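You operate a simulated robot arm through the tools that you are given. There is no shell and no other tool. Be economical: measure what you need, move in short steps, check, and stop when the job is done.

The job below is to be done with a simulated two-armed robot. You get a single attempt, and the scene is never put back.

TASK
Spin the herbs dry and tip their water into the waste tub.
Fine: spinner on the bench mat, held while its knob turns; back on the garnish tray after. Set down upright: herb spinner.
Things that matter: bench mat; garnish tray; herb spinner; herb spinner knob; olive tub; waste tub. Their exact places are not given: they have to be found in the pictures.

The check looks at the end state, three seconds after you hand in, the way a careful person would. Anything else that was tipped, shoved, dropped, spilled or broken makes it a failure.

THE ROBOT
Two 7-joint arms with two-finger parallel grippers on one trunk, on a base that drives. Base frame: it is fixed to the floor where the robot stands at the start and does not move with it; the origin is under the middle of the robot, x ahead of it, y to its left, z up. Lengths are in m, angles in degrees, forces in N, time in s.
The left shoulder is at the start at [0.11, 0.169, 1.511], the right one opposite. With the tool pointing down near the work surface each hand reaches from about 0.44 to 0.74 m from the robot's upright axis, wherever it stands, measured 20 degrees to its own side. Places, roughly: bench mat [2.2, -2.1, 0.9]; garnish tray [1.7, -2.6, 0.9]; herb spinner [1.75, -2.75, 1]; herb spinner knob [1.7, -2.6, 1.1]; olive tub [2.5, -2.5, 1]; waste tub [2.25, -2, 1]. Payload 1.57 kg a hand.
The TCP of each hand is the grasp point between the finger pads, 0.03 m short of the fingertips. In the tool frame z runs along the fingers and y along their closing line. Largest opening 0.08 m; finger width 0.017, thickness 0.012; the body of the gripper, 0.04 by 0.082 m, starts 0.08 m behind the TCP.
Orientation is told as [roll, pitch, yaw] about the base's x, y, z axes, in that order, counted from this pose: with the fingers straight down and closing along the base's y, the tool's x points along the base's -x, its y along +y and its z along -z.

THE INTERFACE
- The arms move only by the tool arm_command. It takes "left_steps", "right_steps" or both (then of equal length, played together; a hand with none holds still); each is a list of rows, each a list of 2 entries, a list of its own where there are three numbers: the shift along the base's x, y, z in m, then the turn, a rotation vector about the base's x, y, z in degrees. In form: [[[tx, ty, tz], [rx, ry, rz]], ...]. A call has 1 to 12 rows; each row is the pose to reach, as a shift and turn from the pose commanded when the call began. "left_gripper" and "right_gripper" are, for a hand that has rows, the finger opening in m, from 0 to 0.08, set as the call begins (left out, the last holds). Each row takes 0.2 s and may step no farther than 0.05 m and 8.6 degrees from the row before; otherwise, or with a gripper value out of range, the whole call is refused. Where a pose cannot be reached the arm comes as near as it can. A force on the tool above 90 N (or 10 N above the force at the start of the call, whichever is more), or a blocked arm, ends the call early, and 0.2 s more pass. Each finger travels about 0.072 m/s and halts on what it meets, pressing with about 23 N; the grip force reading is that of the motor and also rises with nothing between the fingers. The clock runs only during rows and for 0.2 s after the last one: add rows that repeat a pose to give the fingers time. The reply holds the time, the measured pose of the TCP, the force on the tool along the base axes, the opening and the grip force, in the units named above and with some noise, with the torque about the TCP (base axes, N m) and any sound that the robot's microphone picked up.
- Cameras (640 x 400 px; columns grow to the right, rows downward): "scene" is now at [0.1619, 0.0169, 1.7037]; the picture's right is [0.19, -0.98, 0.00], its down [-0.66, -0.12, -0.74] and it looks along [0.73, 0.14, -0.67] (base axes); focal length 272 px, centre (320, 200). "left" rides on the left gripper at [0.072, 0.007, -0.122] in its tool frame; the picture's right is [-0.09, 1.00, 0.00], its down [-0.84, -0.08, -0.54] and it looks along [-0.54, -0.05, 0.84] (tool axes); focal length 238 px, centre (320, 200). "right" rides on the right gripper at [0.072, -0.007, -0.122] in its tool frame; the picture's right is [0.09, 1.00, 0.00], its down [-0.84, 0.08, -0.54] and it looks along [-0.54, 0.05, 0.84] (tool axes); focal length 238 px, centre (320, 200).
- snapshot(camera): a new picture of that camera. No time passes.
- move_column(by): slides the trunk up (or, below 0, down) by that many m; the arms and the scene camera ride with it, the base frame stays. It gives what a move gives, with no picture.
- steer(legs): drives the robot by 1 to 6 legs, each [ahead, left, turn to the left] in m, m and degrees, along the robot's own axes; the way and the turn of a leg run together, so that a leg with both is an arc; at most 1.5 m and 180 degrees a leg. The arms and the cameras ride along, it lands a little off, and it stops where it bumps. It gives what a move gives.
- turn_head(pan, tilt): turns the head with the scene camera to pan (to the left, within 86 degrees either way) and tilt (down, from -29 to 69), counted from straight ahead of the robot. It gives what a move gives.
- probe_pixels(camera, pixels): for up to 12 pixels [column, row] of the newest picture of that camera ("zoom" is the newest enlarged one), the place [x, y, z] in the base frame of the surface seen there, good to about 0.002 m. No time passes.
- enlarge(camera, box): a new picture of the part [left, top, right, bottom] of that camera's present view, enlarged. No time passes.
- job_done(): hands the job in; it is judged then, once.

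Go step by step. Measure first, check grasps and placings, and put right what went wrong. The budget is 90 turns and 76 pictures, counting those below and the enlarged ones. Unless the task says otherwise, let go and move clear before handing in.

The tools are called as name(argument=value, ...) on one line, values as JSON. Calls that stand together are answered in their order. arm_command: Moves the arms, as the interface text tells. Its arguments: {"type":"object","properties":{"left_steps":{"type":"array"},"left_gripper":{"type":"number"},"right_steps":{"type":"array"},"right_gripper":{"type":"number"}},"required":[]} The other tools are called the same way: move_column (by) slides the trunk up or down; steer (legs) drives the base; turn_head (pan, tilt) turns the head that bears the scene camera; snapshot (camera) takes a picture; probe_pixels (camera, pixels) gives the place of the surface under pixels of a picture; enlarge (camera, box) takes an enlarged picture of a part of a camera's view; job_done () hands the job in.

At the start:

```text
time: 0.0
left_tool_pos: [0.6677, 0.2959, 1.2345]
left_ee_rot: [-0.1, 0.0, -0.1]
left_wrist_force: [-0.1, -0.5, -0.4]
left_moment: [0.04, 0.02, 0.02]
left_width: 0.0803
left_grasp_force: 0.0
right_tool_pos: [0.673, -0.233, 1.1657]
right_ee_rot: [0.0, 0.0, 0.0]
right_wrist_force: [-0.2, 0.1, -0.5]
right_moment: [-0.04, 0.0, 0.02]
right_width: 0.08
right_grasp_force: 0.1
trunk travel left (down, up): [-0.825, 0.065]
robot x, y, heading: [0.0002, -0.0036, 0.2]
head pan, tilt: [10.8, 41.8]
```

scene: 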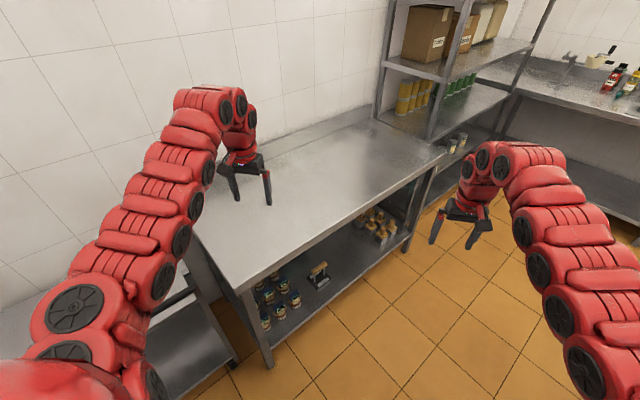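
right: 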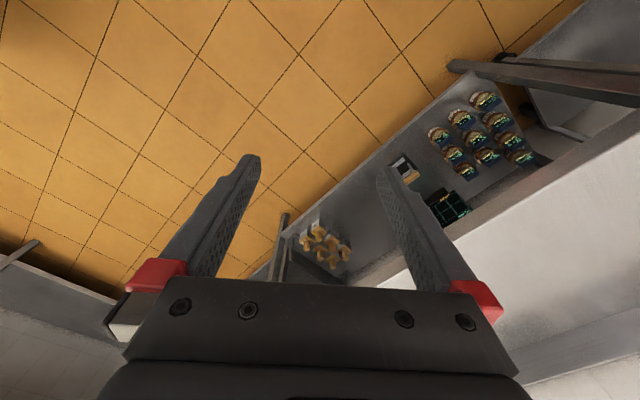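
left: 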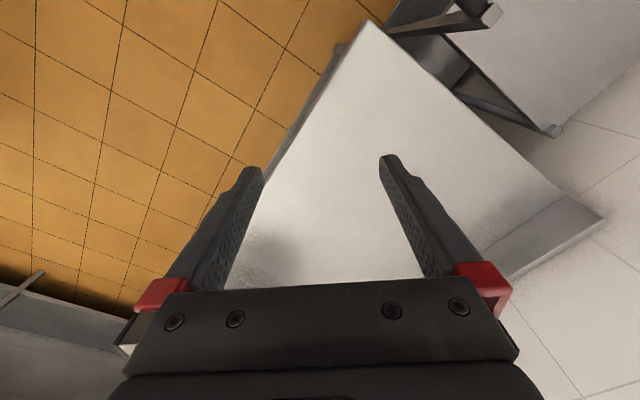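

The starting view shows a bench ahead-left; the job's items are ahead-right around [2,-2.4]. I turn the head to the right and look.

turn_head(pan=-50, tilt=20)

snapshot(camera="scene")

```text
time: 1.3
left_tool_pos: [0.6678, 0.2943, 1.2335]
left_ee_rot: [0.1, 0.0, 0.0]
left_wrist_force: [0.0, -0.1, -0.7]
left_moment: [-0.01, 0.01, 0.01]
left_width: 0.0801
left_grasp_force: 0.0
right_tool_pos: [0.6736, -0.2325, 1.1655]
right_ee_rot: [-0.1, 0.0, -0.2]
right_wrist_force: [0.3, 0.9, 0.0]
right_moment: [-0.02, -0.01, 0.01]
right_width: 0.0801
right_grasp_force: 0.0
trunk travel left (down, up): [-0.825, 0.065]
robot x, y, heading: [0.0022, -0.0018, -0.3]
head pan, tilt: [-50.0, 20.0]
```

```text
72 pictures are left
```

scene: 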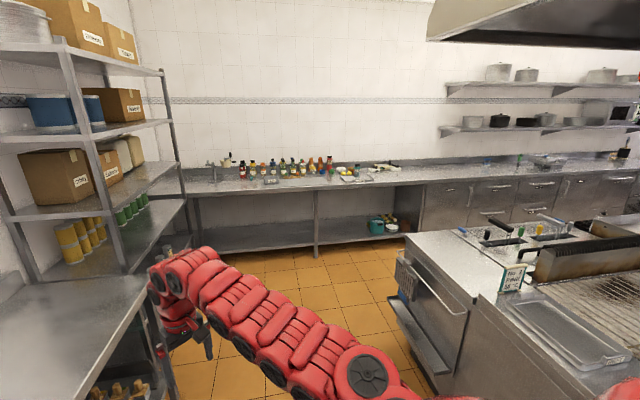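

The view shows a back counter with bottles (row ~170) and an island at lower right. I'll probe several points to map it.

probe_pixels(camera="scene", pixels=[[250, 180], [345, 180], [390, 170], [440, 250], [405, 235], [520, 225], [510, 275], [560, 310], [470, 330], [320, 250], [500, 245], [300, 290]])

enlarge(camera="scene", box=[400, 180, 640, 330])

```text
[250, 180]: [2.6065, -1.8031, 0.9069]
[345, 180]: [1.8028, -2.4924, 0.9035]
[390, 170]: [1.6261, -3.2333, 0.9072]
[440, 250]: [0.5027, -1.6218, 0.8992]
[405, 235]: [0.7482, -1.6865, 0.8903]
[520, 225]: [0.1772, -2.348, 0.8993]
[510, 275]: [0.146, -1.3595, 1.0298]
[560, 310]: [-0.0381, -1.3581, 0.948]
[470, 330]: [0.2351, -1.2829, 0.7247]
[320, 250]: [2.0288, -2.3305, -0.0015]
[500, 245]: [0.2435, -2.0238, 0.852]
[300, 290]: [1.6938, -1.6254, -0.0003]
```

```text
2.67 times, centred on (520, 255) of scene
```

zoom: 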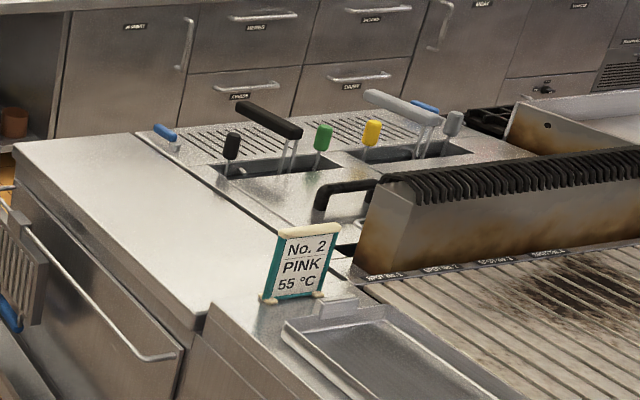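

The back counter is the target. I enlarge it.

enlarge(camera="scene", box=[200, 130, 420, 268])

probe_pixels(camera="zoom", pixels=[[40, 175], [300, 175], [380, 155], [430, 130], [540, 95], [600, 155], [210, 150], [20, 185], [330, 100], [520, 330], [40, 90], [500, 155]])

```text
2.90 times, centred on (310, 199) of scene
```

zoom: 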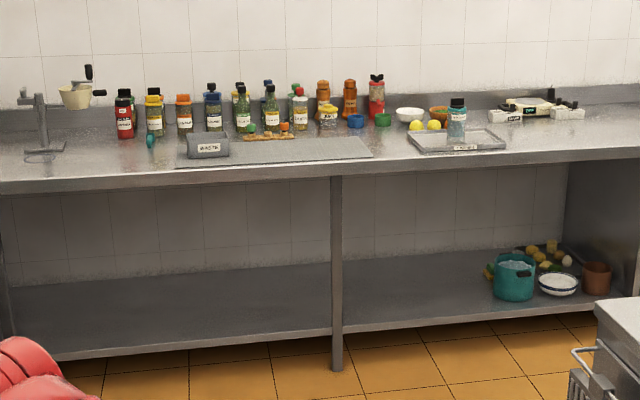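

```text
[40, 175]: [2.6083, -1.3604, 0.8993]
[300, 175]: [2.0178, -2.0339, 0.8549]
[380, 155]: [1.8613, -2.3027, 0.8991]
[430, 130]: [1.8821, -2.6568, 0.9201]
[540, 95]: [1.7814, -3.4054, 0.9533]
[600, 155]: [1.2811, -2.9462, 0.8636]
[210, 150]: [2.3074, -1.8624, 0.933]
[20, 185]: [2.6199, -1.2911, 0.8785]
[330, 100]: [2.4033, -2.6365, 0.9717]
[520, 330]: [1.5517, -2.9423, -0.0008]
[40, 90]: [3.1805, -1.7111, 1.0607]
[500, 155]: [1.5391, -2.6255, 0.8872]
```

Front edge of the counter runs along (-0.63,-0.776), so I need heading ≈ -39°. The teal-lidded jar on the tray (zoom 457,115) is likely the spinner, and the grey tub at (208,148) is the waste tub. I check obstacles near the drive path.

probe_pixels(camera="scene", pixels=[[186, 190], [120, 262], [145, 285], [188, 225], [410, 252], [402, 300], [418, 345], [165, 85], [125, 310], [100, 205], [490, 300], [390, 290]])

enlarge(camera="scene", box=[255, 145, 415, 195])

```text
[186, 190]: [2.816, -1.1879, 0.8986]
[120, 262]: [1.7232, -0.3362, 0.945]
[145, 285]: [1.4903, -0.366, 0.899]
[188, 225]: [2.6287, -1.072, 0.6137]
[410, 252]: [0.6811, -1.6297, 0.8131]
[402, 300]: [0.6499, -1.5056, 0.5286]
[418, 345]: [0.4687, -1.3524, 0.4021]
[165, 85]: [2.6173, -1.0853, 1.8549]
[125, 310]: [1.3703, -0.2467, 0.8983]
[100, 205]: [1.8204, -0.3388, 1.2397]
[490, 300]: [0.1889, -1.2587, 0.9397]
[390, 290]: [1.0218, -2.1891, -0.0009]
```

```text
4.00 times, centred on (335, 170) of scene
```

zoom: 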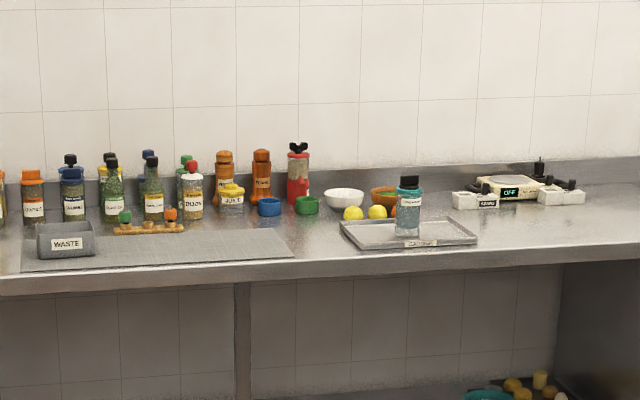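

The corridor between bench corner (d=1.39, s=-0.66) and island (s≥0.75) is wide enough. I turn -39° and drive up toward the counter.

steer(legs=[[0, 0, -39], [1.3, 0, 0], [0.7, -0.4, 0]])

turn_head(pan=-10, tilt=40)

snapshot(camera="scene")

```text
time: 13.7
left_tool_pos: [2.0323, -1.759, 1.2337]
left_ee_rot: [0.0, -0.1, -38.3]
left_wrist_force: [0.0, 0.4, 0.4]
left_moment: [0.0, 0.0, 0.02]
left_width: 0.0799
left_grasp_force: 0.1
right_tool_pos: [1.7091, -2.1771, 1.1655]
right_ee_rot: [0.1, 0.1, -38.4]
right_wrist_force: [0.4, 0.3, 0.2]
right_moment: [-0.01, 0.01, 0.04]
right_width: 0.0798
right_grasp_force: 0.0
trunk travel left (down, up): [-0.825, 0.065]
robot x, y, heading: [1.3262, -1.5824, -38.1]
head pan, tilt: [-50.0, 20.0]
```

```text
time: 14.8
left_tool_pos: [2.0331, -1.7595, 1.2341]
left_ee_rot: [0.0, -0.1, -38.3]
left_wrist_force: [-0.4, -0.2, -0.7]
left_moment: [0.02, -0.04, 0.03]
left_width: 0.0798
left_grasp_force: 0.1
right_tool_pos: [1.7092, -2.1773, 1.1651]
right_ee_rot: [0.0, 0.0, -38.4]
right_wrist_force: [0.6, -0.1, 0.0]
right_moment: [0.01, 0.03, -0.01]
right_width: 0.0799
right_grasp_force: 0.1
trunk travel left (down, up): [-0.825, 0.065]
robot x, y, heading: [1.322, -1.5812, -38.4]
head pan, tilt: [-10.0, 40.0]
```

```text
68 pictures are left
```

scene: 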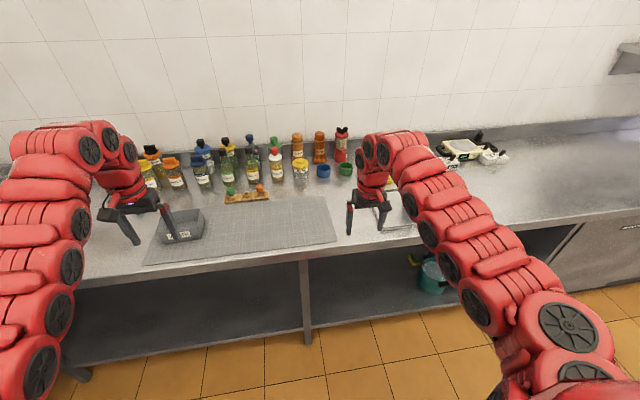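

The right arm hides the tray. I look through the right wrist camera and move it aside by panning the view.

snapshot(camera="right")

enlarge(camera="scene", box=[130, 120, 370, 270])

probe_pixels(camera="zoom", pixels=[[55, 370], [545, 325], [500, 205], [150, 300], [190, 240], [120, 330], [180, 320], [330, 275], [300, 205], [60, 250], [455, 140], [515, 135]])

```text
67 pictures are left
```

right: 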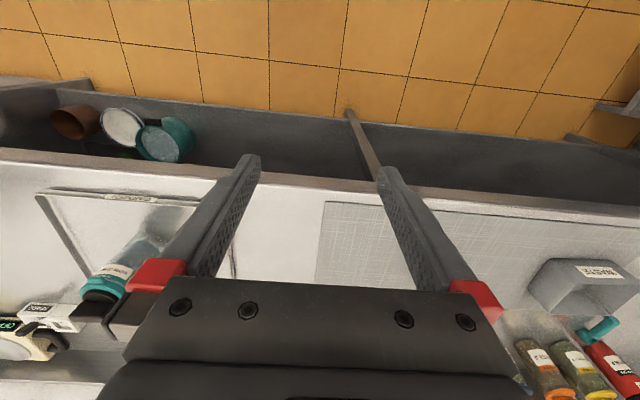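

```text
2.67 times, centred on (250, 195) of scene
```

zoom: 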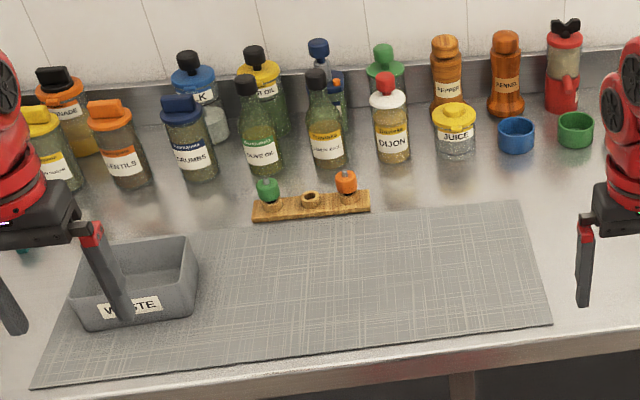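

```text
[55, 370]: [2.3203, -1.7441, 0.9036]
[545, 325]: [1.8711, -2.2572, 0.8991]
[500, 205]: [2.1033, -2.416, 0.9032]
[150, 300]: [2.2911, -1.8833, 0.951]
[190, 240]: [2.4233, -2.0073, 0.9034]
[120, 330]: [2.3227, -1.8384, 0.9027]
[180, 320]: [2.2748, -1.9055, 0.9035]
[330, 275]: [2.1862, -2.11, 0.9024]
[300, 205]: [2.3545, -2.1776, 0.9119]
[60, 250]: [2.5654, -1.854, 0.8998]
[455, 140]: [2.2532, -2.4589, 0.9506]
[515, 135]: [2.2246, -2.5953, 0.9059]
```

Mat, waste tub (on left of mat) and surroundings are clear. I shift the base right and view the tray with the head and wrist cameras.

steer(legs=[[0.1, -0.65, 0]])

turn_head(pan=2, tilt=42)

snapshot(camera="scene")

enlarge(camera="scene", box=[220, 120, 420, 245])

```text
time: 18.4
left_tool_pos: [1.7112, -2.3232, 1.2335]
left_ee_rot: [0.1, 0.0, -37.3]
left_wrist_force: [0.2, 0.1, 0.2]
left_moment: [0.05, -0.01, 0.0]
left_width: 0.0799
left_grasp_force: 0.0
right_tool_pos: [1.3944, -2.7466, 1.1655]
right_ee_rot: [0.1, 0.1, -37.4]
right_wrist_force: [-0.3, 0.9, 0.6]
right_moment: [-0.02, 0.0, 0.03]
right_width: 0.0799
right_grasp_force: 0.1
trunk travel left (down, up): [-0.825, 0.065]
robot x, y, heading: [1.002, -2.1511, -37.7]
head pan, tilt: [-10.0, 40.0]
```

```text
time: 19.2
left_tool_pos: [1.7101, -2.3234, 1.2336]
left_ee_rot: [0.1, 0.0, -37.3]
left_wrist_force: [-0.7, -0.6, 0.5]
left_moment: [-0.02, 0.02, -0.01]
left_width: 0.0801
left_grasp_force: 0.1
right_tool_pos: [1.3946, -2.7472, 1.1643]
right_ee_rot: [0.0, 0.0, -37.3]
right_wrist_force: [-0.1, -0.2, 1.1]
right_moment: [-0.02, 0.0, -0.02]
right_width: 0.0798
right_grasp_force: 0.1
trunk travel left (down, up): [-0.825, 0.065]
robot x, y, heading: [1.0028, -2.1529, -37.4]
head pan, tilt: [2.0, 42.0]
```

```text
65 pictures are left
```

scene: 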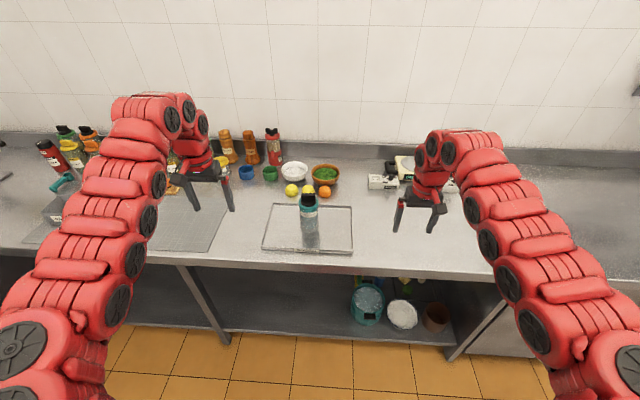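

```text
3.20 times, centred on (320, 182) of scene
```

zoom: 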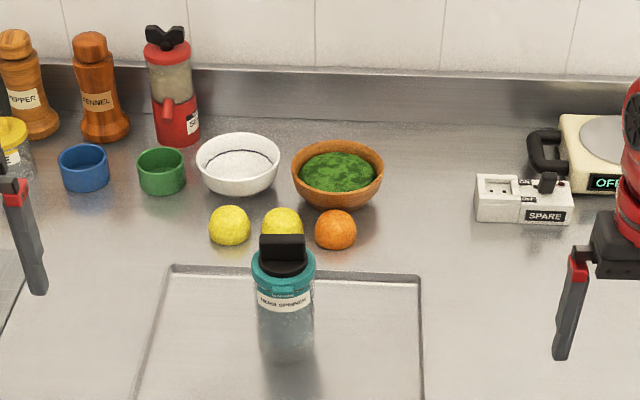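

The jar labelled HERB SPINNER stands on the tray with a black bar knob at zoom (283,250). I enlarge more closely and probe its geometry.

enlarge(camera="scene", box=[255, 180, 365, 255])

probe_pixels(camera="zoom", pixels=[[312, 80], [275, 90], [350, 90], [312, 140], [312, 175], [265, 150], [362, 150], [320, 210], [320, 250], [60, 390], [570, 390], [520, 150]])

```text
5.33 times, centred on (310, 218) of scene
```

zoom: 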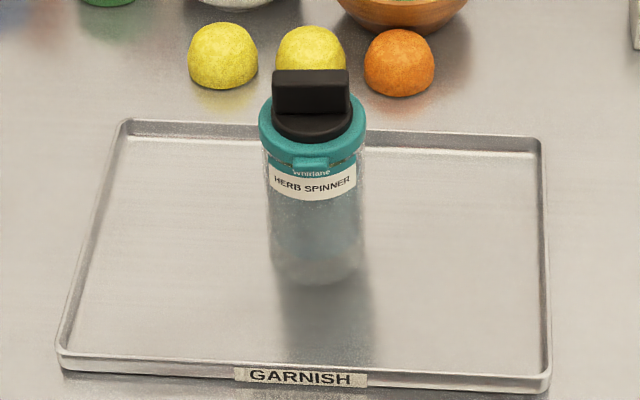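

```text
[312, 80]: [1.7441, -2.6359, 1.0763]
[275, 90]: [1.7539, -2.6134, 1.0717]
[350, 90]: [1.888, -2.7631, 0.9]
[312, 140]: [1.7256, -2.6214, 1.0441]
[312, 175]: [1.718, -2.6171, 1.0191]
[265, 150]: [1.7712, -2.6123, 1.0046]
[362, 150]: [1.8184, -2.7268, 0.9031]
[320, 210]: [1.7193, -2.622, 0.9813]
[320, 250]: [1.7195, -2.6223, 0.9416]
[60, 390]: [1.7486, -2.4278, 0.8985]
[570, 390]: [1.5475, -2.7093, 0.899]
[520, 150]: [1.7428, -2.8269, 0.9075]
```

Spinner axis is ≈(1.746,-2.638), body ~0.07 m wide, z 0.905–1.08. I'll hold the body with the right hand from the front (fingers pointed ~25° below horizontal), so I first re-orient the right hand here in free air.

arm_command(right_steps=[[[0, 0, 0], [-4.9, -6.4, 0]], [[0, 0, 0], [-9.8, -12.8, 0]], [[0, 0, 0], [-14.7, -19.2, 0]], [[0, 0, 0], [-19.6, -25.6, 0]], [[0, 0, 0], [-24.5, -32, 0]], [[0, 0, 0], [-29.4, -38.4, 0]], [[0, 0, 0], [-34.3, -44.8, 0]], [[0, 0, 0], [-39.2, -51.2, 0]], [[0, 0, 0], [-39.2, -51.2, 0]]], right_gripper=0.08)

snapshot(camera="scene")

snapshot(camera="right")

```text
time: 21.2
left_tool_pos: [1.7103, -2.3242, 1.2341]
left_ee_rot: [0.1, 0.1, -37.3]
left_wrist_force: [0.4, 0.4, 0.3]
left_moment: [-0.02, -0.03, -0.03]
left_width: 0.0799
left_grasp_force: 0.1
right_tool_pos: [1.3945, -2.746, 1.164]
right_ee_rot: [-0.2, -64.6, -37.3]
right_wrist_force: [-0.8, 0.4, -0.2]
right_moment: [0.0, 0.01, 0.0]
right_width: 0.0801
right_grasp_force: 0.0
right hand out of reach, approached as far as the arm can: row 2
trunk travel left (down, up): [-0.825, 0.065]
robot x, y, heading: [0.9993, -2.1564, -37.3]
head pan, tilt: [2.0, 42.0]
```

```text
62 pictures are left
```

scene: 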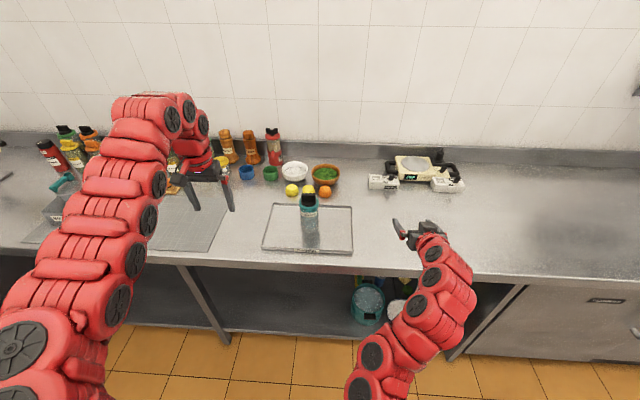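

```text
61 pictures are left
```

right: 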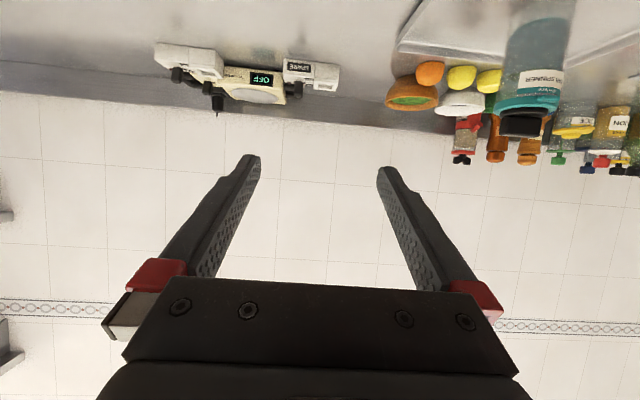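

The right hand reached the tilted pose (yaw -37, pitch -65). Next: pull it back 0.1 m, lower it 0.09 and the trunk 0.1, then drive left 0.30 and a bit ahead so the jar is straight ahead of it.

arm_command(right_steps=[[[-0.04, 0.03, -0.0], [0, 0, 0]], [[-0.08, 0.06, -0.03], [0, 0, 0]], [[-0.08, 0.06, -0.06], [0, 0, 0]], [[-0.08, 0.06, -0.09], [0, 0, 0]], [[-0.08, 0.06, -0.09], [0, 0, 0]]], left_steps=[[[0, 0, 0.02], [0, 0, 0]], [[0, 0, 0.05], [0, 0, 0]], [[0, 0, 0.07], [0, 0, 0]], [[0, 0, 0.1], [0, 0, 0]], [[0, 0, 0.1], [0, 0, 0]]])

move_column(by=-0.1)

steer(legs=[[0, 0.3, 0], [0.17, 0, 0]])

snapshot(camera="scene")

snapshot(camera="right")

```text
refused: row 2 steps farther than a row can; nothing moved
```

```text
time: 22.5
left_tool_pos: [1.7117, -2.3248, 1.1343]
left_ee_rot: [0.0, 0.0, -37.3]
left_wrist_force: [-0.4, 0.5, -0.3]
left_moment: [-0.01, 0.03, -0.01]
left_width: 0.0801
left_grasp_force: 0.0
right_tool_pos: [1.3945, -2.7466, 1.0649]
right_ee_rot: [-0.2, -64.5, -37.3]
right_wrist_force: [-0.2, -0.3, 1.0]
right_moment: [-0.01, 0.0, -0.03]
right_width: 0.0801
right_grasp_force: 0.1
trunk travel left (down, up): [-0.725, 0.165]
robot x, y, heading: [1.0019, -2.1579, -37.1]
head pan, tilt: [2.0, 42.0]
```

```text
time: 25.6
left_tool_pos: [2.0267, -2.1846, 1.1335]
left_ee_rot: [0.0, 0.0, -37.0]
left_wrist_force: [0.1, -0.4, -0.3]
left_moment: [0.01, -0.04, 0.0]
left_width: 0.0797
left_grasp_force: 0.0
right_tool_pos: [1.7124, -2.6098, 1.0648]
right_ee_rot: [-0.2, -64.5, -36.8]
right_wrist_force: [0.1, 0.2, -0.2]
right_moment: [-0.02, -0.02, 0.04]
right_width: 0.08
right_grasp_force: 0.1
trunk travel left (down, up): [-0.725, 0.165]
robot x, y, heading: [1.3181, -2.0174, -37.0]
head pan, tilt: [2.0, 42.0]
```

```text
60 pictures are left
```

scene: 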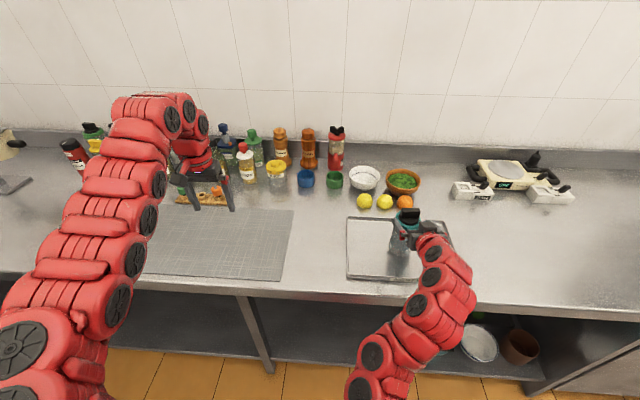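

```text
59 pictures are left
```

right: 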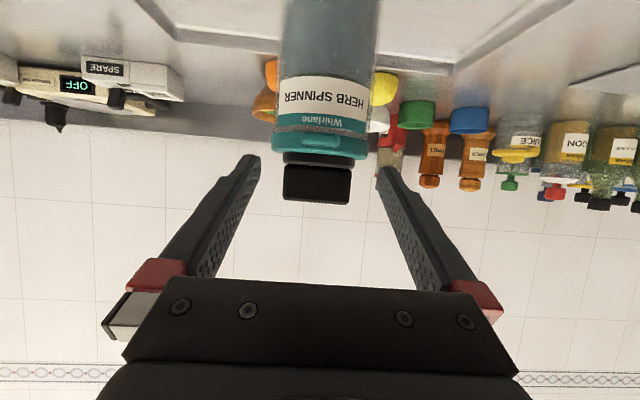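

The arm call was refused (step too long) but the drive went on; the hand is just at the jar with no contact (force ~0). I back it off 0.11 m, then look.

arm_command(right_steps=[[[-0.032, 0.024, 0], [0, 0, 0]], [[-0.064, 0.048, 0], [0, 0, 0]], [[-0.09, 0.068, 0], [0, 0, 0]], [[-0.09, 0.068, -0.04], [0, 0, 0]], [[-0.09, 0.068, -0.08], [0, 0, 0]], [[-0.09, 0.068, -0.09], [0, 0, 0]], [[-0.09, 0.068, -0.09], [0, 0, 0]]])

snapshot(camera="right")

enlarge(camera="scene", box=[340, 180, 500, 300])

```text
time: 27.2
left_tool_pos: [2.0267, -2.1853, 1.1349]
left_ee_rot: [-0.1, 0.0, -37.0]
left_wrist_force: [-0.5, -0.5, 0.9]
left_moment: [0.04, -0.01, 0.01]
left_width: 0.0804
left_grasp_force: 0.1
right_tool_pos: [1.6288, -2.5466, 0.9708]
right_ee_rot: [0.0, -64.5, -37.0]
right_wrist_force: [0.0, 1.3, -0.3]
right_moment: [0.0, 0.01, -0.02]
right_width: 0.0801
right_grasp_force: 0.0
right hand out of reach, approached as far as the arm can: row 2, 3, 4, 5, 6, 7
trunk travel left (down, up): [-0.725, 0.165]
robot x, y, heading: [1.3156, -2.0238, -36.8]
head pan, tilt: [2.0, 42.0]
```

```text
58 pictures are left
```

right: 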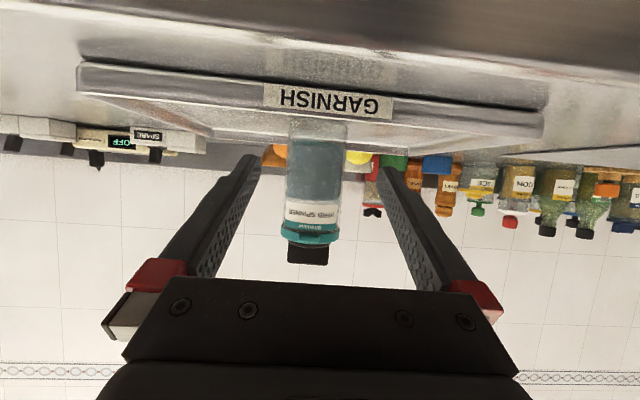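

```text
3.33 times, centred on (420, 240) of scene
```

zoom: 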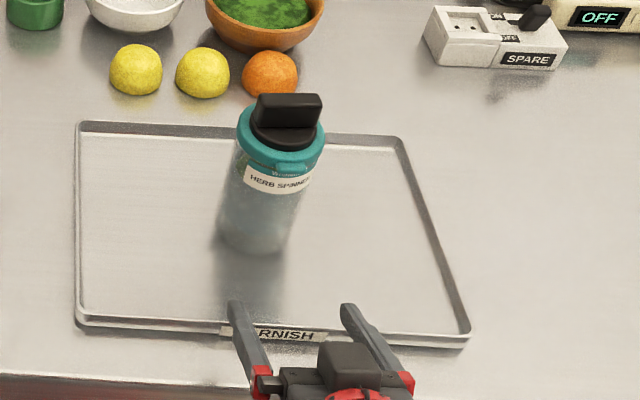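

Clear of the jar now, with the jar standing upright, undisturbed. I probe the jar in the right wrist picture for exact centre and width.

probe_pixels(camera="right", pixels=[[290, 180], [300, 180], [315, 180], [330, 180], [339, 180], [313, 140], [313, 210], [284, 228], [313, 230], [338, 230], [308, 255], [308, 265]])

```text
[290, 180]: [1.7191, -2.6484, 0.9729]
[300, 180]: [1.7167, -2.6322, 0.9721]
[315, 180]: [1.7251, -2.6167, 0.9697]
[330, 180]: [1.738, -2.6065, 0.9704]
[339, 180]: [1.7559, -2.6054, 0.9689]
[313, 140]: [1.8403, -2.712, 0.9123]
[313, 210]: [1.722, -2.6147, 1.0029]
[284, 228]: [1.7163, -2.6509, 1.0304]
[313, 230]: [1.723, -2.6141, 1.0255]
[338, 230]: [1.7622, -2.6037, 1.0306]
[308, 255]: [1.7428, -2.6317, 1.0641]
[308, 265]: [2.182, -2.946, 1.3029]
```

Circle fit gives jar axis (1.7504,-2.638), radius ≈0.0335; the hand is lined up laterally to <1 mm and 0.152 m short. I advance halfway and check.

arm_command(right_steps=[[[0.032, -0.0241, 0], [0, 0, 0]], [[0.064, -0.0482, 0], [0, 0, 0]], [[0.064, -0.0482, 0], [0, 0, 0]]])

snapshot(camera="right")

```text
time: 28.0
left_tool_pos: [2.0267, -2.1856, 1.1347]
left_ee_rot: [0.0, 0.0, -37.0]
left_wrist_force: [0.2, -0.4, -0.4]
left_moment: [-0.04, -0.04, 0.03]
left_width: 0.0799
left_grasp_force: 0.0
right_tool_pos: [1.6961, -2.5916, 0.9727]
right_ee_rot: [-0.2, -64.6, -37.0]
right_wrist_force: [0.0, 0.2, -0.6]
right_moment: [-0.03, 0.01, 0.0]
right_width: 0.0796
right_grasp_force: 0.0
trunk travel left (down, up): [-0.725, 0.165]
robot x, y, heading: [1.3138, -2.0222, -37.0]
head pan, tilt: [2.0, 42.0]
```

```text
56 pictures are left
```

right: 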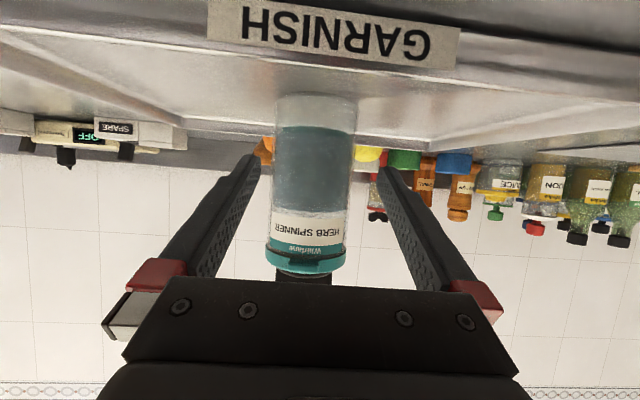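

The jar is 4 mm right of the hand's line; I correct that, then advance the remaining 0.071 m with fingers open.

arm_command(right_steps=[[[-0.0026, -0.0035, 0], [0, 0, 0]], [[0.0164, -0.0178, 0], [0, 0, 0]], [[0.0354, -0.0321, 0], [0, 0, 0]], [[0.0543, -0.0464, 0], [0, 0, 0]], [[0.0543, -0.0464, 0], [0, 0, 0]]])

snapshot(camera="right")

```text
time: 29.2
left_tool_pos: [2.0268, -2.1845, 1.1344]
left_ee_rot: [0.0, 0.0, -36.9]
left_wrist_force: [-0.3, -0.3, -0.2]
left_moment: [0.01, -0.04, -0.04]
left_width: 0.0798
left_grasp_force: 0.1
right_tool_pos: [1.752, -2.6373, 0.9712]
right_ee_rot: [-0.2, -64.4, -36.9]
right_wrist_force: [0.2, 0.2, 0.1]
right_moment: [0.01, 0.02, 0.02]
right_width: 0.0801
right_grasp_force: 0.0
trunk travel left (down, up): [-0.725, 0.165]
robot x, y, heading: [1.3173, -2.0166, -36.7]
head pan, tilt: [2.0, 42.0]
```

```text
55 pictures are left
```

right: 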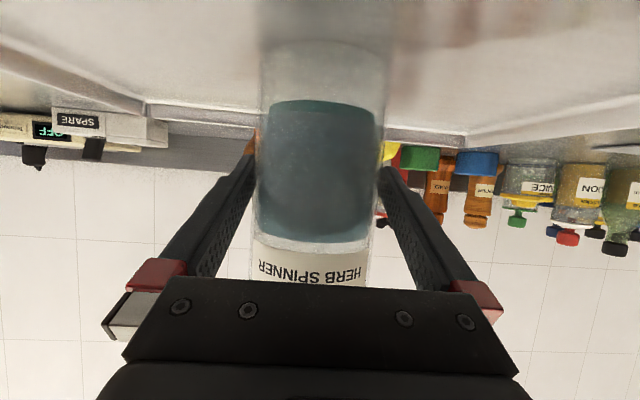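

The jar sits between the pads with no contact force. I close the fingers on it.

arm_command(right_steps=[[[0, 0, 0], [0, 0, 0]], [[0, 0, 0], [0, 0, 0]], [[0, 0, 0], [0, 0, 0]], [[0, 0, 0], [0, 0, 0]]], right_gripper=0.05)

```text
time: 30.2
left_tool_pos: [2.0261, -2.1851, 1.1344]
left_ee_rot: [-0.1, 0.0, -37.0]
left_wrist_force: [-0.3, -0.3, -0.2]
left_moment: [0.01, -0.02, 0.03]
left_width: 0.0801
left_grasp_force: 0.0
right_tool_pos: [1.7522, -2.6379, 0.9711]
right_ee_rot: [-0.1, -64.5, -37.0]
right_wrist_force: [0.8, -2.1, 2.2]
right_moment: [0.02, -0.09, -0.07]
right_width: 0.0718
right_grasp_force: 23.3
trunk travel left (down, up): [-0.725, 0.165]
robot x, y, heading: [1.3174, -2.0205, -37.1]
head pan, tilt: [2.0, 42.0]
```

Gripped at 0.072 m with 23 N. I lift slightly and check the load.

arm_command(right_steps=[[[0, 0, 0.02], [0, 0, 0]], [[0, 0, 0.05], [0, 0, 0]], [[0, 0, 0.08], [0, 0, 0]], [[0, 0, 0.1], [0, 0, 0]], [[0, 0, 0.1], [0, 0, 0]]])

snapshot(camera="scene")

```text
time: 31.4
left_tool_pos: [2.0271, -2.186, 1.1327]
left_ee_rot: [0.0, 0.0, -36.9]
left_wrist_force: [0.3, 0.4, -0.4]
left_moment: [-0.03, -0.02, 0.01]
left_width: 0.08
left_grasp_force: 0.1
right_tool_pos: [1.7515, -2.6384, 1.0712]
right_ee_rot: [0.0, -64.5, -37.0]
right_wrist_force: [0.1, 0.2, -2.6]
right_moment: [0.0, 0.01, -0.03]
right_width: 0.0733
right_grasp_force: 22.6
trunk travel left (down, up): [-0.725, 0.165]
robot x, y, heading: [1.3196, -2.0226, -36.9]
head pan, tilt: [2.0, 42.0]
```

```text
54 pictures are left
```

scene: 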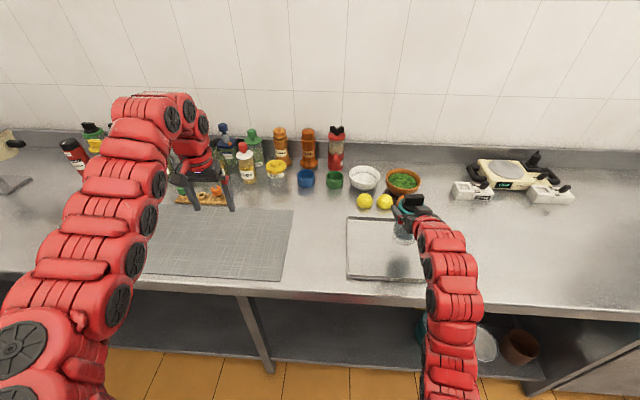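

The jar is lifted (~2.6 N weight). I raise the left hand, then drive left 0.46 m so the jar comes over the free part of the mat.

arm_command(left_steps=[[[0, 0, 0.04], [0, 0, 0]], [[0, 0, 0.08], [0, 0, 0]], [[0, 0, 0.08], [0, 0, 0]]])

steer(legs=[[0, 0.46, 0]])

turn_head(pan=0, tilt=48)

snapshot(camera="scene")

```text
time: 32.2
left_tool_pos: [2.0408, -2.1921, 1.1803]
left_ee_rot: [0.0, 0.0, -36.9]
left_wrist_force: [-0.6, 0.1, 0.5]
left_moment: [0.0, 0.0, -0.01]
left_width: 0.08
left_grasp_force: 0.0
left hand out of reach, approached as far as the arm can: row 2, 3
right_tool_pos: [1.751, -2.6375, 1.0721]
right_ee_rot: [-0.2, -64.5, -36.9]
right_wrist_force: [0.4, 0.3, -3.2]
right_moment: [0.04, -0.01, 0.0]
right_width: 0.0731
right_grasp_force: 22.7
trunk travel left (down, up): [-0.725, 0.165]
robot x, y, heading: [1.3155, -2.0211, -37.1]
head pan, tilt: [2.0, 42.0]
```

```text
time: 35.0
left_tool_pos: [2.322, -1.8173, 1.1795]
left_ee_rot: [0.0, 0.0, -36.8]
left_wrist_force: [0.4, -0.1, 0.1]
left_moment: [-0.02, -0.01, 0.0]
left_width: 0.0801
left_grasp_force: 0.1
right_tool_pos: [2.032, -2.2641, 1.0703]
right_ee_rot: [-0.1, -64.6, -36.9]
right_wrist_force: [-0.3, 0.5, -3.0]
right_moment: [0.0, -0.02, -0.04]
right_width: 0.0729
right_grasp_force: 23.0
trunk travel left (down, up): [-0.725, 0.165]
robot x, y, heading: [1.5964, -1.6496, -36.7]
head pan, tilt: [2.0, 42.0]
```

```text
time: 35.6
left_tool_pos: [2.3224, -1.8183, 1.1803]
left_ee_rot: [-0.1, 0.0, -36.8]
left_wrist_force: [0.9, -0.3, -0.5]
left_moment: [-0.02, 0.01, 0.02]
left_width: 0.0799
left_grasp_force: 0.0
right_tool_pos: [2.0326, -2.2634, 1.0702]
right_ee_rot: [-0.3, -64.4, -36.8]
right_wrist_force: [-0.4, -0.6, -3.7]
right_moment: [0.0, -0.04, 0.01]
right_width: 0.0729
right_grasp_force: 23.0
trunk travel left (down, up): [-0.725, 0.165]
robot x, y, heading: [1.5931, -1.6475, -36.7]
head pan, tilt: [0.0, 48.0]
```

```text
53 pictures are left
```

scene: 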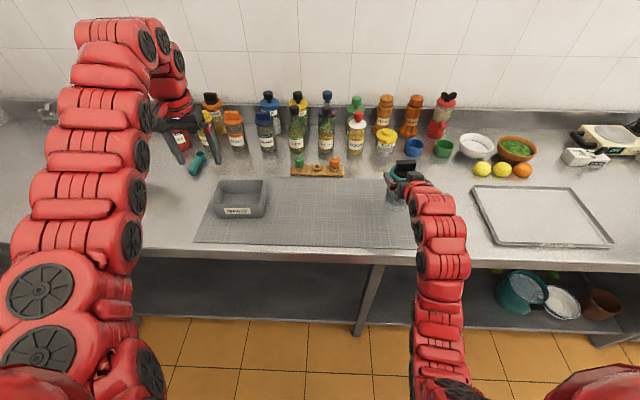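

Jar over right part of the mat. I shift the right hand 0.12 m to the left and lower the jar to the mat.

arm_command(right_steps=[[[0.024, 0.032, 0], [0, 0, 0]], [[0.048, 0.064, 0], [0, 0, 0]], [[0.072, 0.096, 0], [0, 0, 0]], [[0.072, 0.096, -0.03], [0, 0, 0]], [[0.072, 0.096, -0.06], [0, 0, 0]], [[0.072, 0.096, -0.08], [0, 0, 0]], [[0.072, 0.096, -0.092], [0, 0, 0]], [[0.072, 0.096, -0.096], [0, 0, 0]], [[0.072, 0.096, -0.096], [0, 0, 0]]])

enlarge(camera="scene", box=[280, 130, 460, 250])

```text
time: 37.6
left_tool_pos: [2.3194, -1.8166, 1.1805]
left_ee_rot: [0.0, -0.1, -36.8]
left_wrist_force: [0.4, 0.7, -0.5]
left_moment: [0.0, -0.03, -0.01]
left_width: 0.0802
left_grasp_force: 0.0
right_tool_pos: [2.1032, -2.1659, 0.976]
right_ee_rot: [-0.1, -64.6, -36.9]
right_wrist_force: [2.1, 0.9, 18.0]
right_moment: [0.1, -0.29, -0.02]
right_width: 0.0709
right_grasp_force: 23.4
trunk travel left (down, up): [-0.725, 0.165]
robot x, y, heading: [1.5981, -1.6462, -36.6]
head pan, tilt: [0.0, 48.0]
```

```text
3.33 times, centred on (370, 190) of scene
```

zoom: 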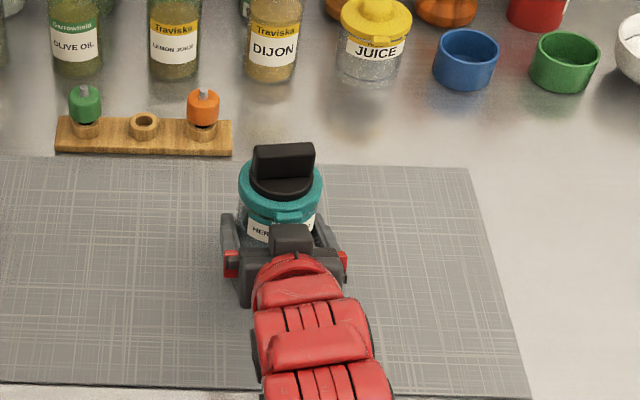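

The jar stands on the mat (18 N upward on the hand). I measure the knob bar's geometry.

probe_pixels(camera="zoom", pixels=[[257, 150], [284, 148], [312, 146], [258, 170], [284, 168], [311, 165], [284, 186], [264, 190], [245, 185], [316, 180], [280, 215], [292, 217]])

enlarge(camera="scene", box=[335, 165, 395, 205])

```text
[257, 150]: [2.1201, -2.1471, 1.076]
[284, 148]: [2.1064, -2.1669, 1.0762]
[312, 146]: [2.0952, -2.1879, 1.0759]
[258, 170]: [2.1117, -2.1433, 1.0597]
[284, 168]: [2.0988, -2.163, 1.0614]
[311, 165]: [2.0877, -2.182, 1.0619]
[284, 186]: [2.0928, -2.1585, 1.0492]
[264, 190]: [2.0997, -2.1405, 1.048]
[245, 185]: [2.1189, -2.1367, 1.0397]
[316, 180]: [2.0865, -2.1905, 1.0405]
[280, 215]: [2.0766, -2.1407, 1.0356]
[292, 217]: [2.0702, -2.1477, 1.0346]
```

```text
10.00 times, centred on (365, 185) of scene
```

zoom: 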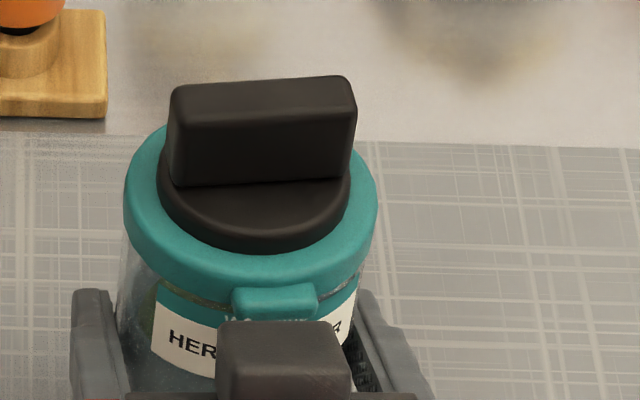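

The knob is a bar ~0.052 m long, lying across (5° off lateral), z 1.049–1.076, centre ≈(2.104,-2.166). I bring the left hand above it, yawed -85° so its fingers close across the bar, at z 1.18.

arm_command(left_steps=[[[-0.0216, -0.0349, 0], [0, 0, -8.5]], [[-0.0432, -0.0698, 0], [0, 0, -17]], [[-0.0648, -0.1047, 0], [0, 0, -25.5]], [[-0.0864, -0.1396, 0], [0, 0, -34]], [[-0.108, -0.1745, 0], [0, 0, -42.5]], [[-0.1296, -0.2094, 0], [0, 0, -51]], [[-0.1512, -0.2443, 0], [0, 0, -59.5]], [[-0.1728, -0.2792, 0], [0, 0, -68]], [[-0.1944, -0.3141, 0], [0, 0, -76.5]], [[-0.2155, -0.349, 0], [0, 0, -85]], [[-0.2155, -0.349, 0], [0, 0, -85]]], left_gripper=0.05)

snapshot(camera="scene")

snapshot(camera="left")

```text
time: 40.0
left_tool_pos: [2.116, -2.0743, 1.1606]
left_ee_rot: [0.8, -0.4, -118.0]
left_wrist_force: [0.1, 0.4, -1.1]
left_moment: [-0.05, 0.11, -0.01]
left_width: 0.0502
left_grasp_force: 0.1
left hand out of reach, approached as far as the arm can: row 1, 2, 3, 6, 7, 8, 9, 10, 11
right_tool_pos: [2.1047, -2.1657, 0.9762]
right_ee_rot: [-0.8, -64.5, -36.4]
right_wrist_force: [-0.3, -2.2, 6.4]
right_moment: [0.01, -0.22, -0.12]
right_width: 0.0709
right_grasp_force: 23.1
trunk travel left (down, up): [-0.725, 0.165]
robot x, y, heading: [1.5951, -1.6483, -37.2]
head pan, tilt: [0.0, 48.0]
```

```text
50 pictures are left
```

scene: 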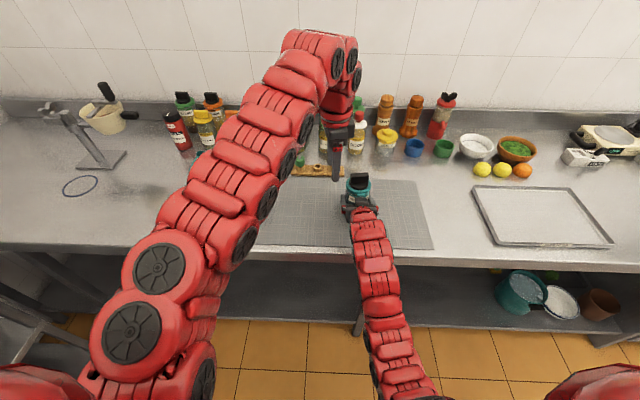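

```text
49 pictures are left
```

left: 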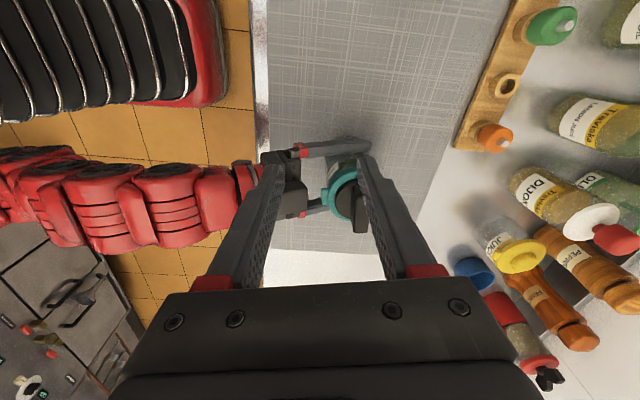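

The left hand stops 0.09 m short: the jar is too far (0.72 ahead, 0.105 right) for both arms. I pull the left hand back, lift the jar a little and then bring base closer so the jar ends in the common workspace.

arm_command(left_steps=[[[0.014, 0.043, 0], [0, 0, 0]], [[0.028, 0.086, 0], [0, 0, 0]], [[0.042, 0.129, 0], [0, 0, 0]], [[0.056, 0.172, 0], [0, 0, 0]], [[0.07, 0.215, 0], [0, 0, 0]], [[0.085, 0.258, 0], [0, 0, 0]], [[0.1, 0.3, 0], [0, 0, 0]]], right_steps=[[[0, 0, 0.01], [0, 0, 0]], [[0, 0, 0.03], [0, 0, 0]], [[0, 0, 0.05], [0, 0, 0]], [[0, 0, 0.06], [0, 0, 0]], [[0, 0, 0.06], [0, 0, 0]], [[0, 0, 0.06], [0, 0, 0]], [[0, 0, 0.06], [0, 0, 0]]])

steer(legs=[[0.08, -0.09, -1]])

```text
time: 41.6
left_tool_pos: [2.249, -1.7965, 1.1473]
left_ee_rot: [0.6, -0.3, -118.0]
left_wrist_force: [0.1, 0.9, -0.2]
left_moment: [-0.02, 0.03, 0.0]
left_width: 0.0499
left_grasp_force: 0.2
left hand out of reach, approached as far as the arm can: row 4, 5, 6, 7
right_tool_pos: [2.1039, -2.1648, 1.0343]
right_ee_rot: [-0.4, -64.5, -36.7]
right_wrist_force: [-0.2, 0.5, -3.1]
right_moment: [0.02, 0.04, -0.03]
right_width: 0.0707
right_grasp_force: 23.1
trunk travel left (down, up): [-0.725, 0.165]
robot x, y, heading: [1.5944, -1.6491, -36.4]
head pan, tilt: [0.0, 48.0]
```

```text
time: 42.9
left_tool_pos: [2.2557, -1.9288, 1.1468]
left_ee_rot: [0.6, -0.2, -119.0]
left_wrist_force: [-0.4, 0.5, -1.5]
left_moment: [0.0, 0.0, 0.02]
left_width: 0.0498
left_grasp_force: 0.0
right_tool_pos: [2.1068, -2.2948, 1.0344]
right_ee_rot: [-0.1, -64.5, -37.7]
right_wrist_force: [-0.1, -0.2, -4.5]
right_moment: [0.01, 0.07, 0.01]
right_width: 0.0712
right_grasp_force: 23.3
trunk travel left (down, up): [-0.725, 0.165]
robot x, y, heading: [1.6074, -1.7677, -38.1]
head pan, tilt: [0.0, 48.0]
```

Jar needs a shift of (-0.019,+0.151) to sit 0.61 m straight ahead of the robot. I move it there and set it on the mat.

arm_command(right_steps=[[[-0.005, 0.038, 0], [0, 0, 0]], [[-0.01, 0.076, 0], [0, 0, 0]], [[-0.015, 0.114, 0], [0, 0, 0]], [[-0.019, 0.151, 0], [0, 0, 0]], [[-0.019, 0.151, -0.03], [0, 0, 0]], [[-0.019, 0.151, -0.05], [0, 0, 0]], [[-0.019, 0.151, -0.057], [0, 0, 0]], [[-0.019, 0.151, -0.059], [0, 0, 0]], [[-0.019, 0.151, -0.059], [0, 0, 0]]])

snapshot(camera="scene")

```text
time: 44.9
left_tool_pos: [2.2553, -1.9294, 1.1469]
left_ee_rot: [0.6, -0.2, -118.9]
left_wrist_force: [-0.7, -0.5, 0.7]
left_moment: [0.02, 0.01, -0.02]
left_width: 0.0498
left_grasp_force: 0.2
right_tool_pos: [2.088, -2.1419, 0.9768]
right_ee_rot: [0.0, -64.7, -37.8]
right_wrist_force: [2.0, 0.7, 10.0]
right_moment: [0.32, 0.1, -0.06]
right_width: 0.0707
right_grasp_force: 23.2
trunk travel left (down, up): [-0.725, 0.165]
robot x, y, heading: [1.6074, -1.767, -37.7]
head pan, tilt: [0.0, 48.0]
```

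```text
48 pictures are left
```

scene: 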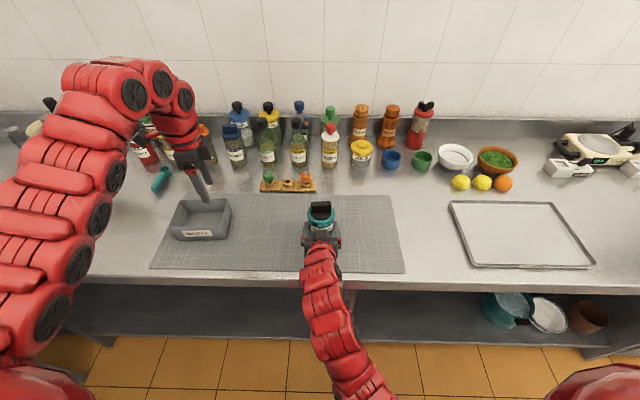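

Jar is on the mat (10 N on the hand) right ahead. I re-measure the knob.

enlarge(camera="scene", box=[290, 190, 350, 230])

probe_pixels(camera="scene", pixels=[[312, 204], [321, 203], [330, 203], [313, 211], [321, 211], [330, 210], [200, 203], [180, 215], [228, 200]])

```text
10.00 times, centred on (320, 210) of scene
```

zoom: 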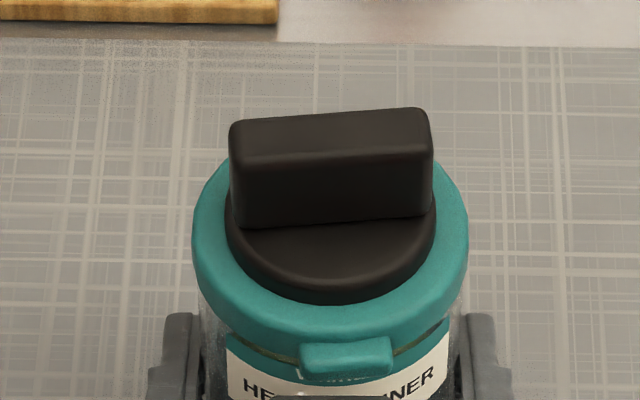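

```text
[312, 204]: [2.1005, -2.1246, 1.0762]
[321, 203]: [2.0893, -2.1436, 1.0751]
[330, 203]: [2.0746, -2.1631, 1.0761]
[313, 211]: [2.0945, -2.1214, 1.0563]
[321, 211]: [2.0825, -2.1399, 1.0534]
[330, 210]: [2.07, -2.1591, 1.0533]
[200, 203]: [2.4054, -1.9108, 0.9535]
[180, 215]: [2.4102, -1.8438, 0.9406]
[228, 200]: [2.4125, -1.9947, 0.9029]
```

Bar centre ≈(2.088,-2.143), direction 57°. I move the left hand over it at z≈1.147.

arm_command(left_steps=[[[-0.0278, -0.0357, 0], [0, 0, -1]], [[-0.0556, -0.0714, 0], [0, 0, -2]], [[-0.0834, -0.1071, 0], [0, 0, -3]], [[-0.111, -0.1428, 0], [0, 0, -4]], [[-0.139, -0.1785, 0], [0, 0, -4]], [[-0.167, -0.214, 0], [0, 0, -4]], [[-0.167, -0.214, 0], [0, 0, -4]]])

snapshot(camera="left")

```text
time: 46.5
left_tool_pos: [2.086, -2.1421, 1.147]
left_ee_rot: [0.7, -0.2, -122.9]
left_wrist_force: [-0.8, 0.0, 0.1]
left_moment: [-0.05, 0.01, 0.0]
left_width: 0.0498
left_grasp_force: 0.0
left hand out of reach, approached as far as the arm can: row 1, 2, 3, 4
right_tool_pos: [2.0864, -2.1419, 0.9758]
right_ee_rot: [-0.1, -64.6, -37.8]
right_wrist_force: [0.4, 0.7, 14.1]
right_moment: [0.04, -0.25, -0.23]
right_width: 0.0708
right_grasp_force: 22.5
trunk travel left (down, up): [-0.725, 0.165]
robot x, y, heading: [1.6081, -1.7665, -37.7]
head pan, tilt: [0.0, 48.0]
```

```text
46 pictures are left
```

left: 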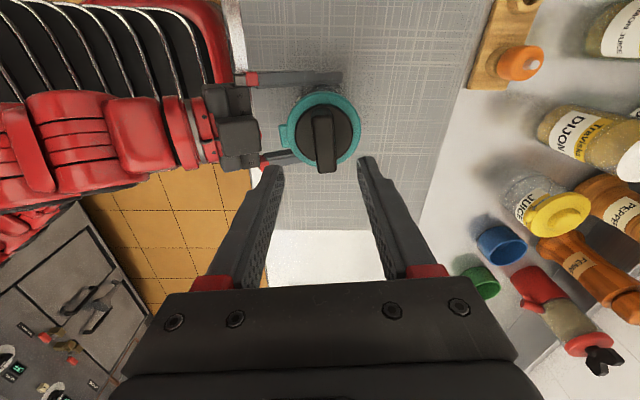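

Fingers line up across the bar. I descend to z 1.083 (tips just above the knob disc).

arm_command(left_steps=[[[0.002, -0.0015, -0.02], [0, 0, 0]], [[0.002, -0.0015, -0.04], [0, 0, 0]], [[0.002, -0.0015, -0.055], [0, 0, 0]], [[0.002, -0.0015, -0.063], [0, 0, 0]], [[0.002, -0.0015, -0.063], [0, 0, 0]]])

enlarge(camera="scene", box=[260, 150, 380, 230])

snapshot(camera="left")

```text
time: 47.7
left_tool_pos: [2.0886, -2.145, 1.0867]
left_ee_rot: [0.7, -0.2, -123.0]
left_wrist_force: [0.0, -0.3, 0.0]
left_moment: [0.02, 0.0, 0.03]
left_width: 0.0501
left_grasp_force: 0.1
right_tool_pos: [2.0862, -2.1433, 0.9757]
right_ee_rot: [-0.1, -64.5, -37.7]
right_wrist_force: [-1.6, 1.7, 12.3]
right_moment: [0.21, -0.17, -0.02]
right_width: 0.071
right_grasp_force: 23.1
trunk travel left (down, up): [-0.725, 0.165]
robot x, y, heading: [1.6075, -1.7655, -37.5]
head pan, tilt: [0.0, 48.0]
```

```text
5.00 times, centred on (320, 190) of scene
```

zoom: 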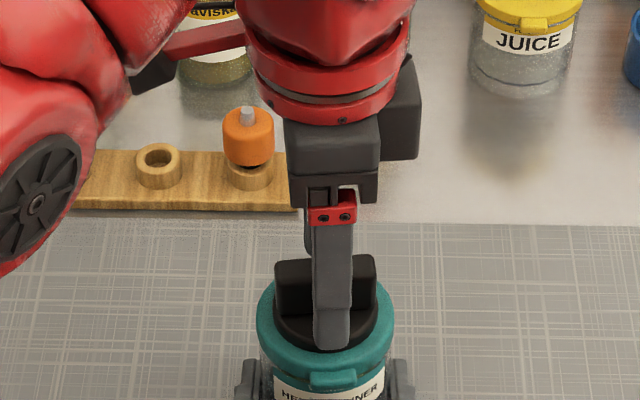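

```text
44 pictures are left
```

left: 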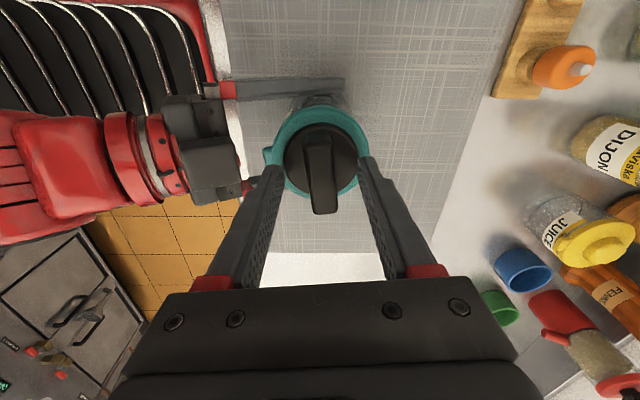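

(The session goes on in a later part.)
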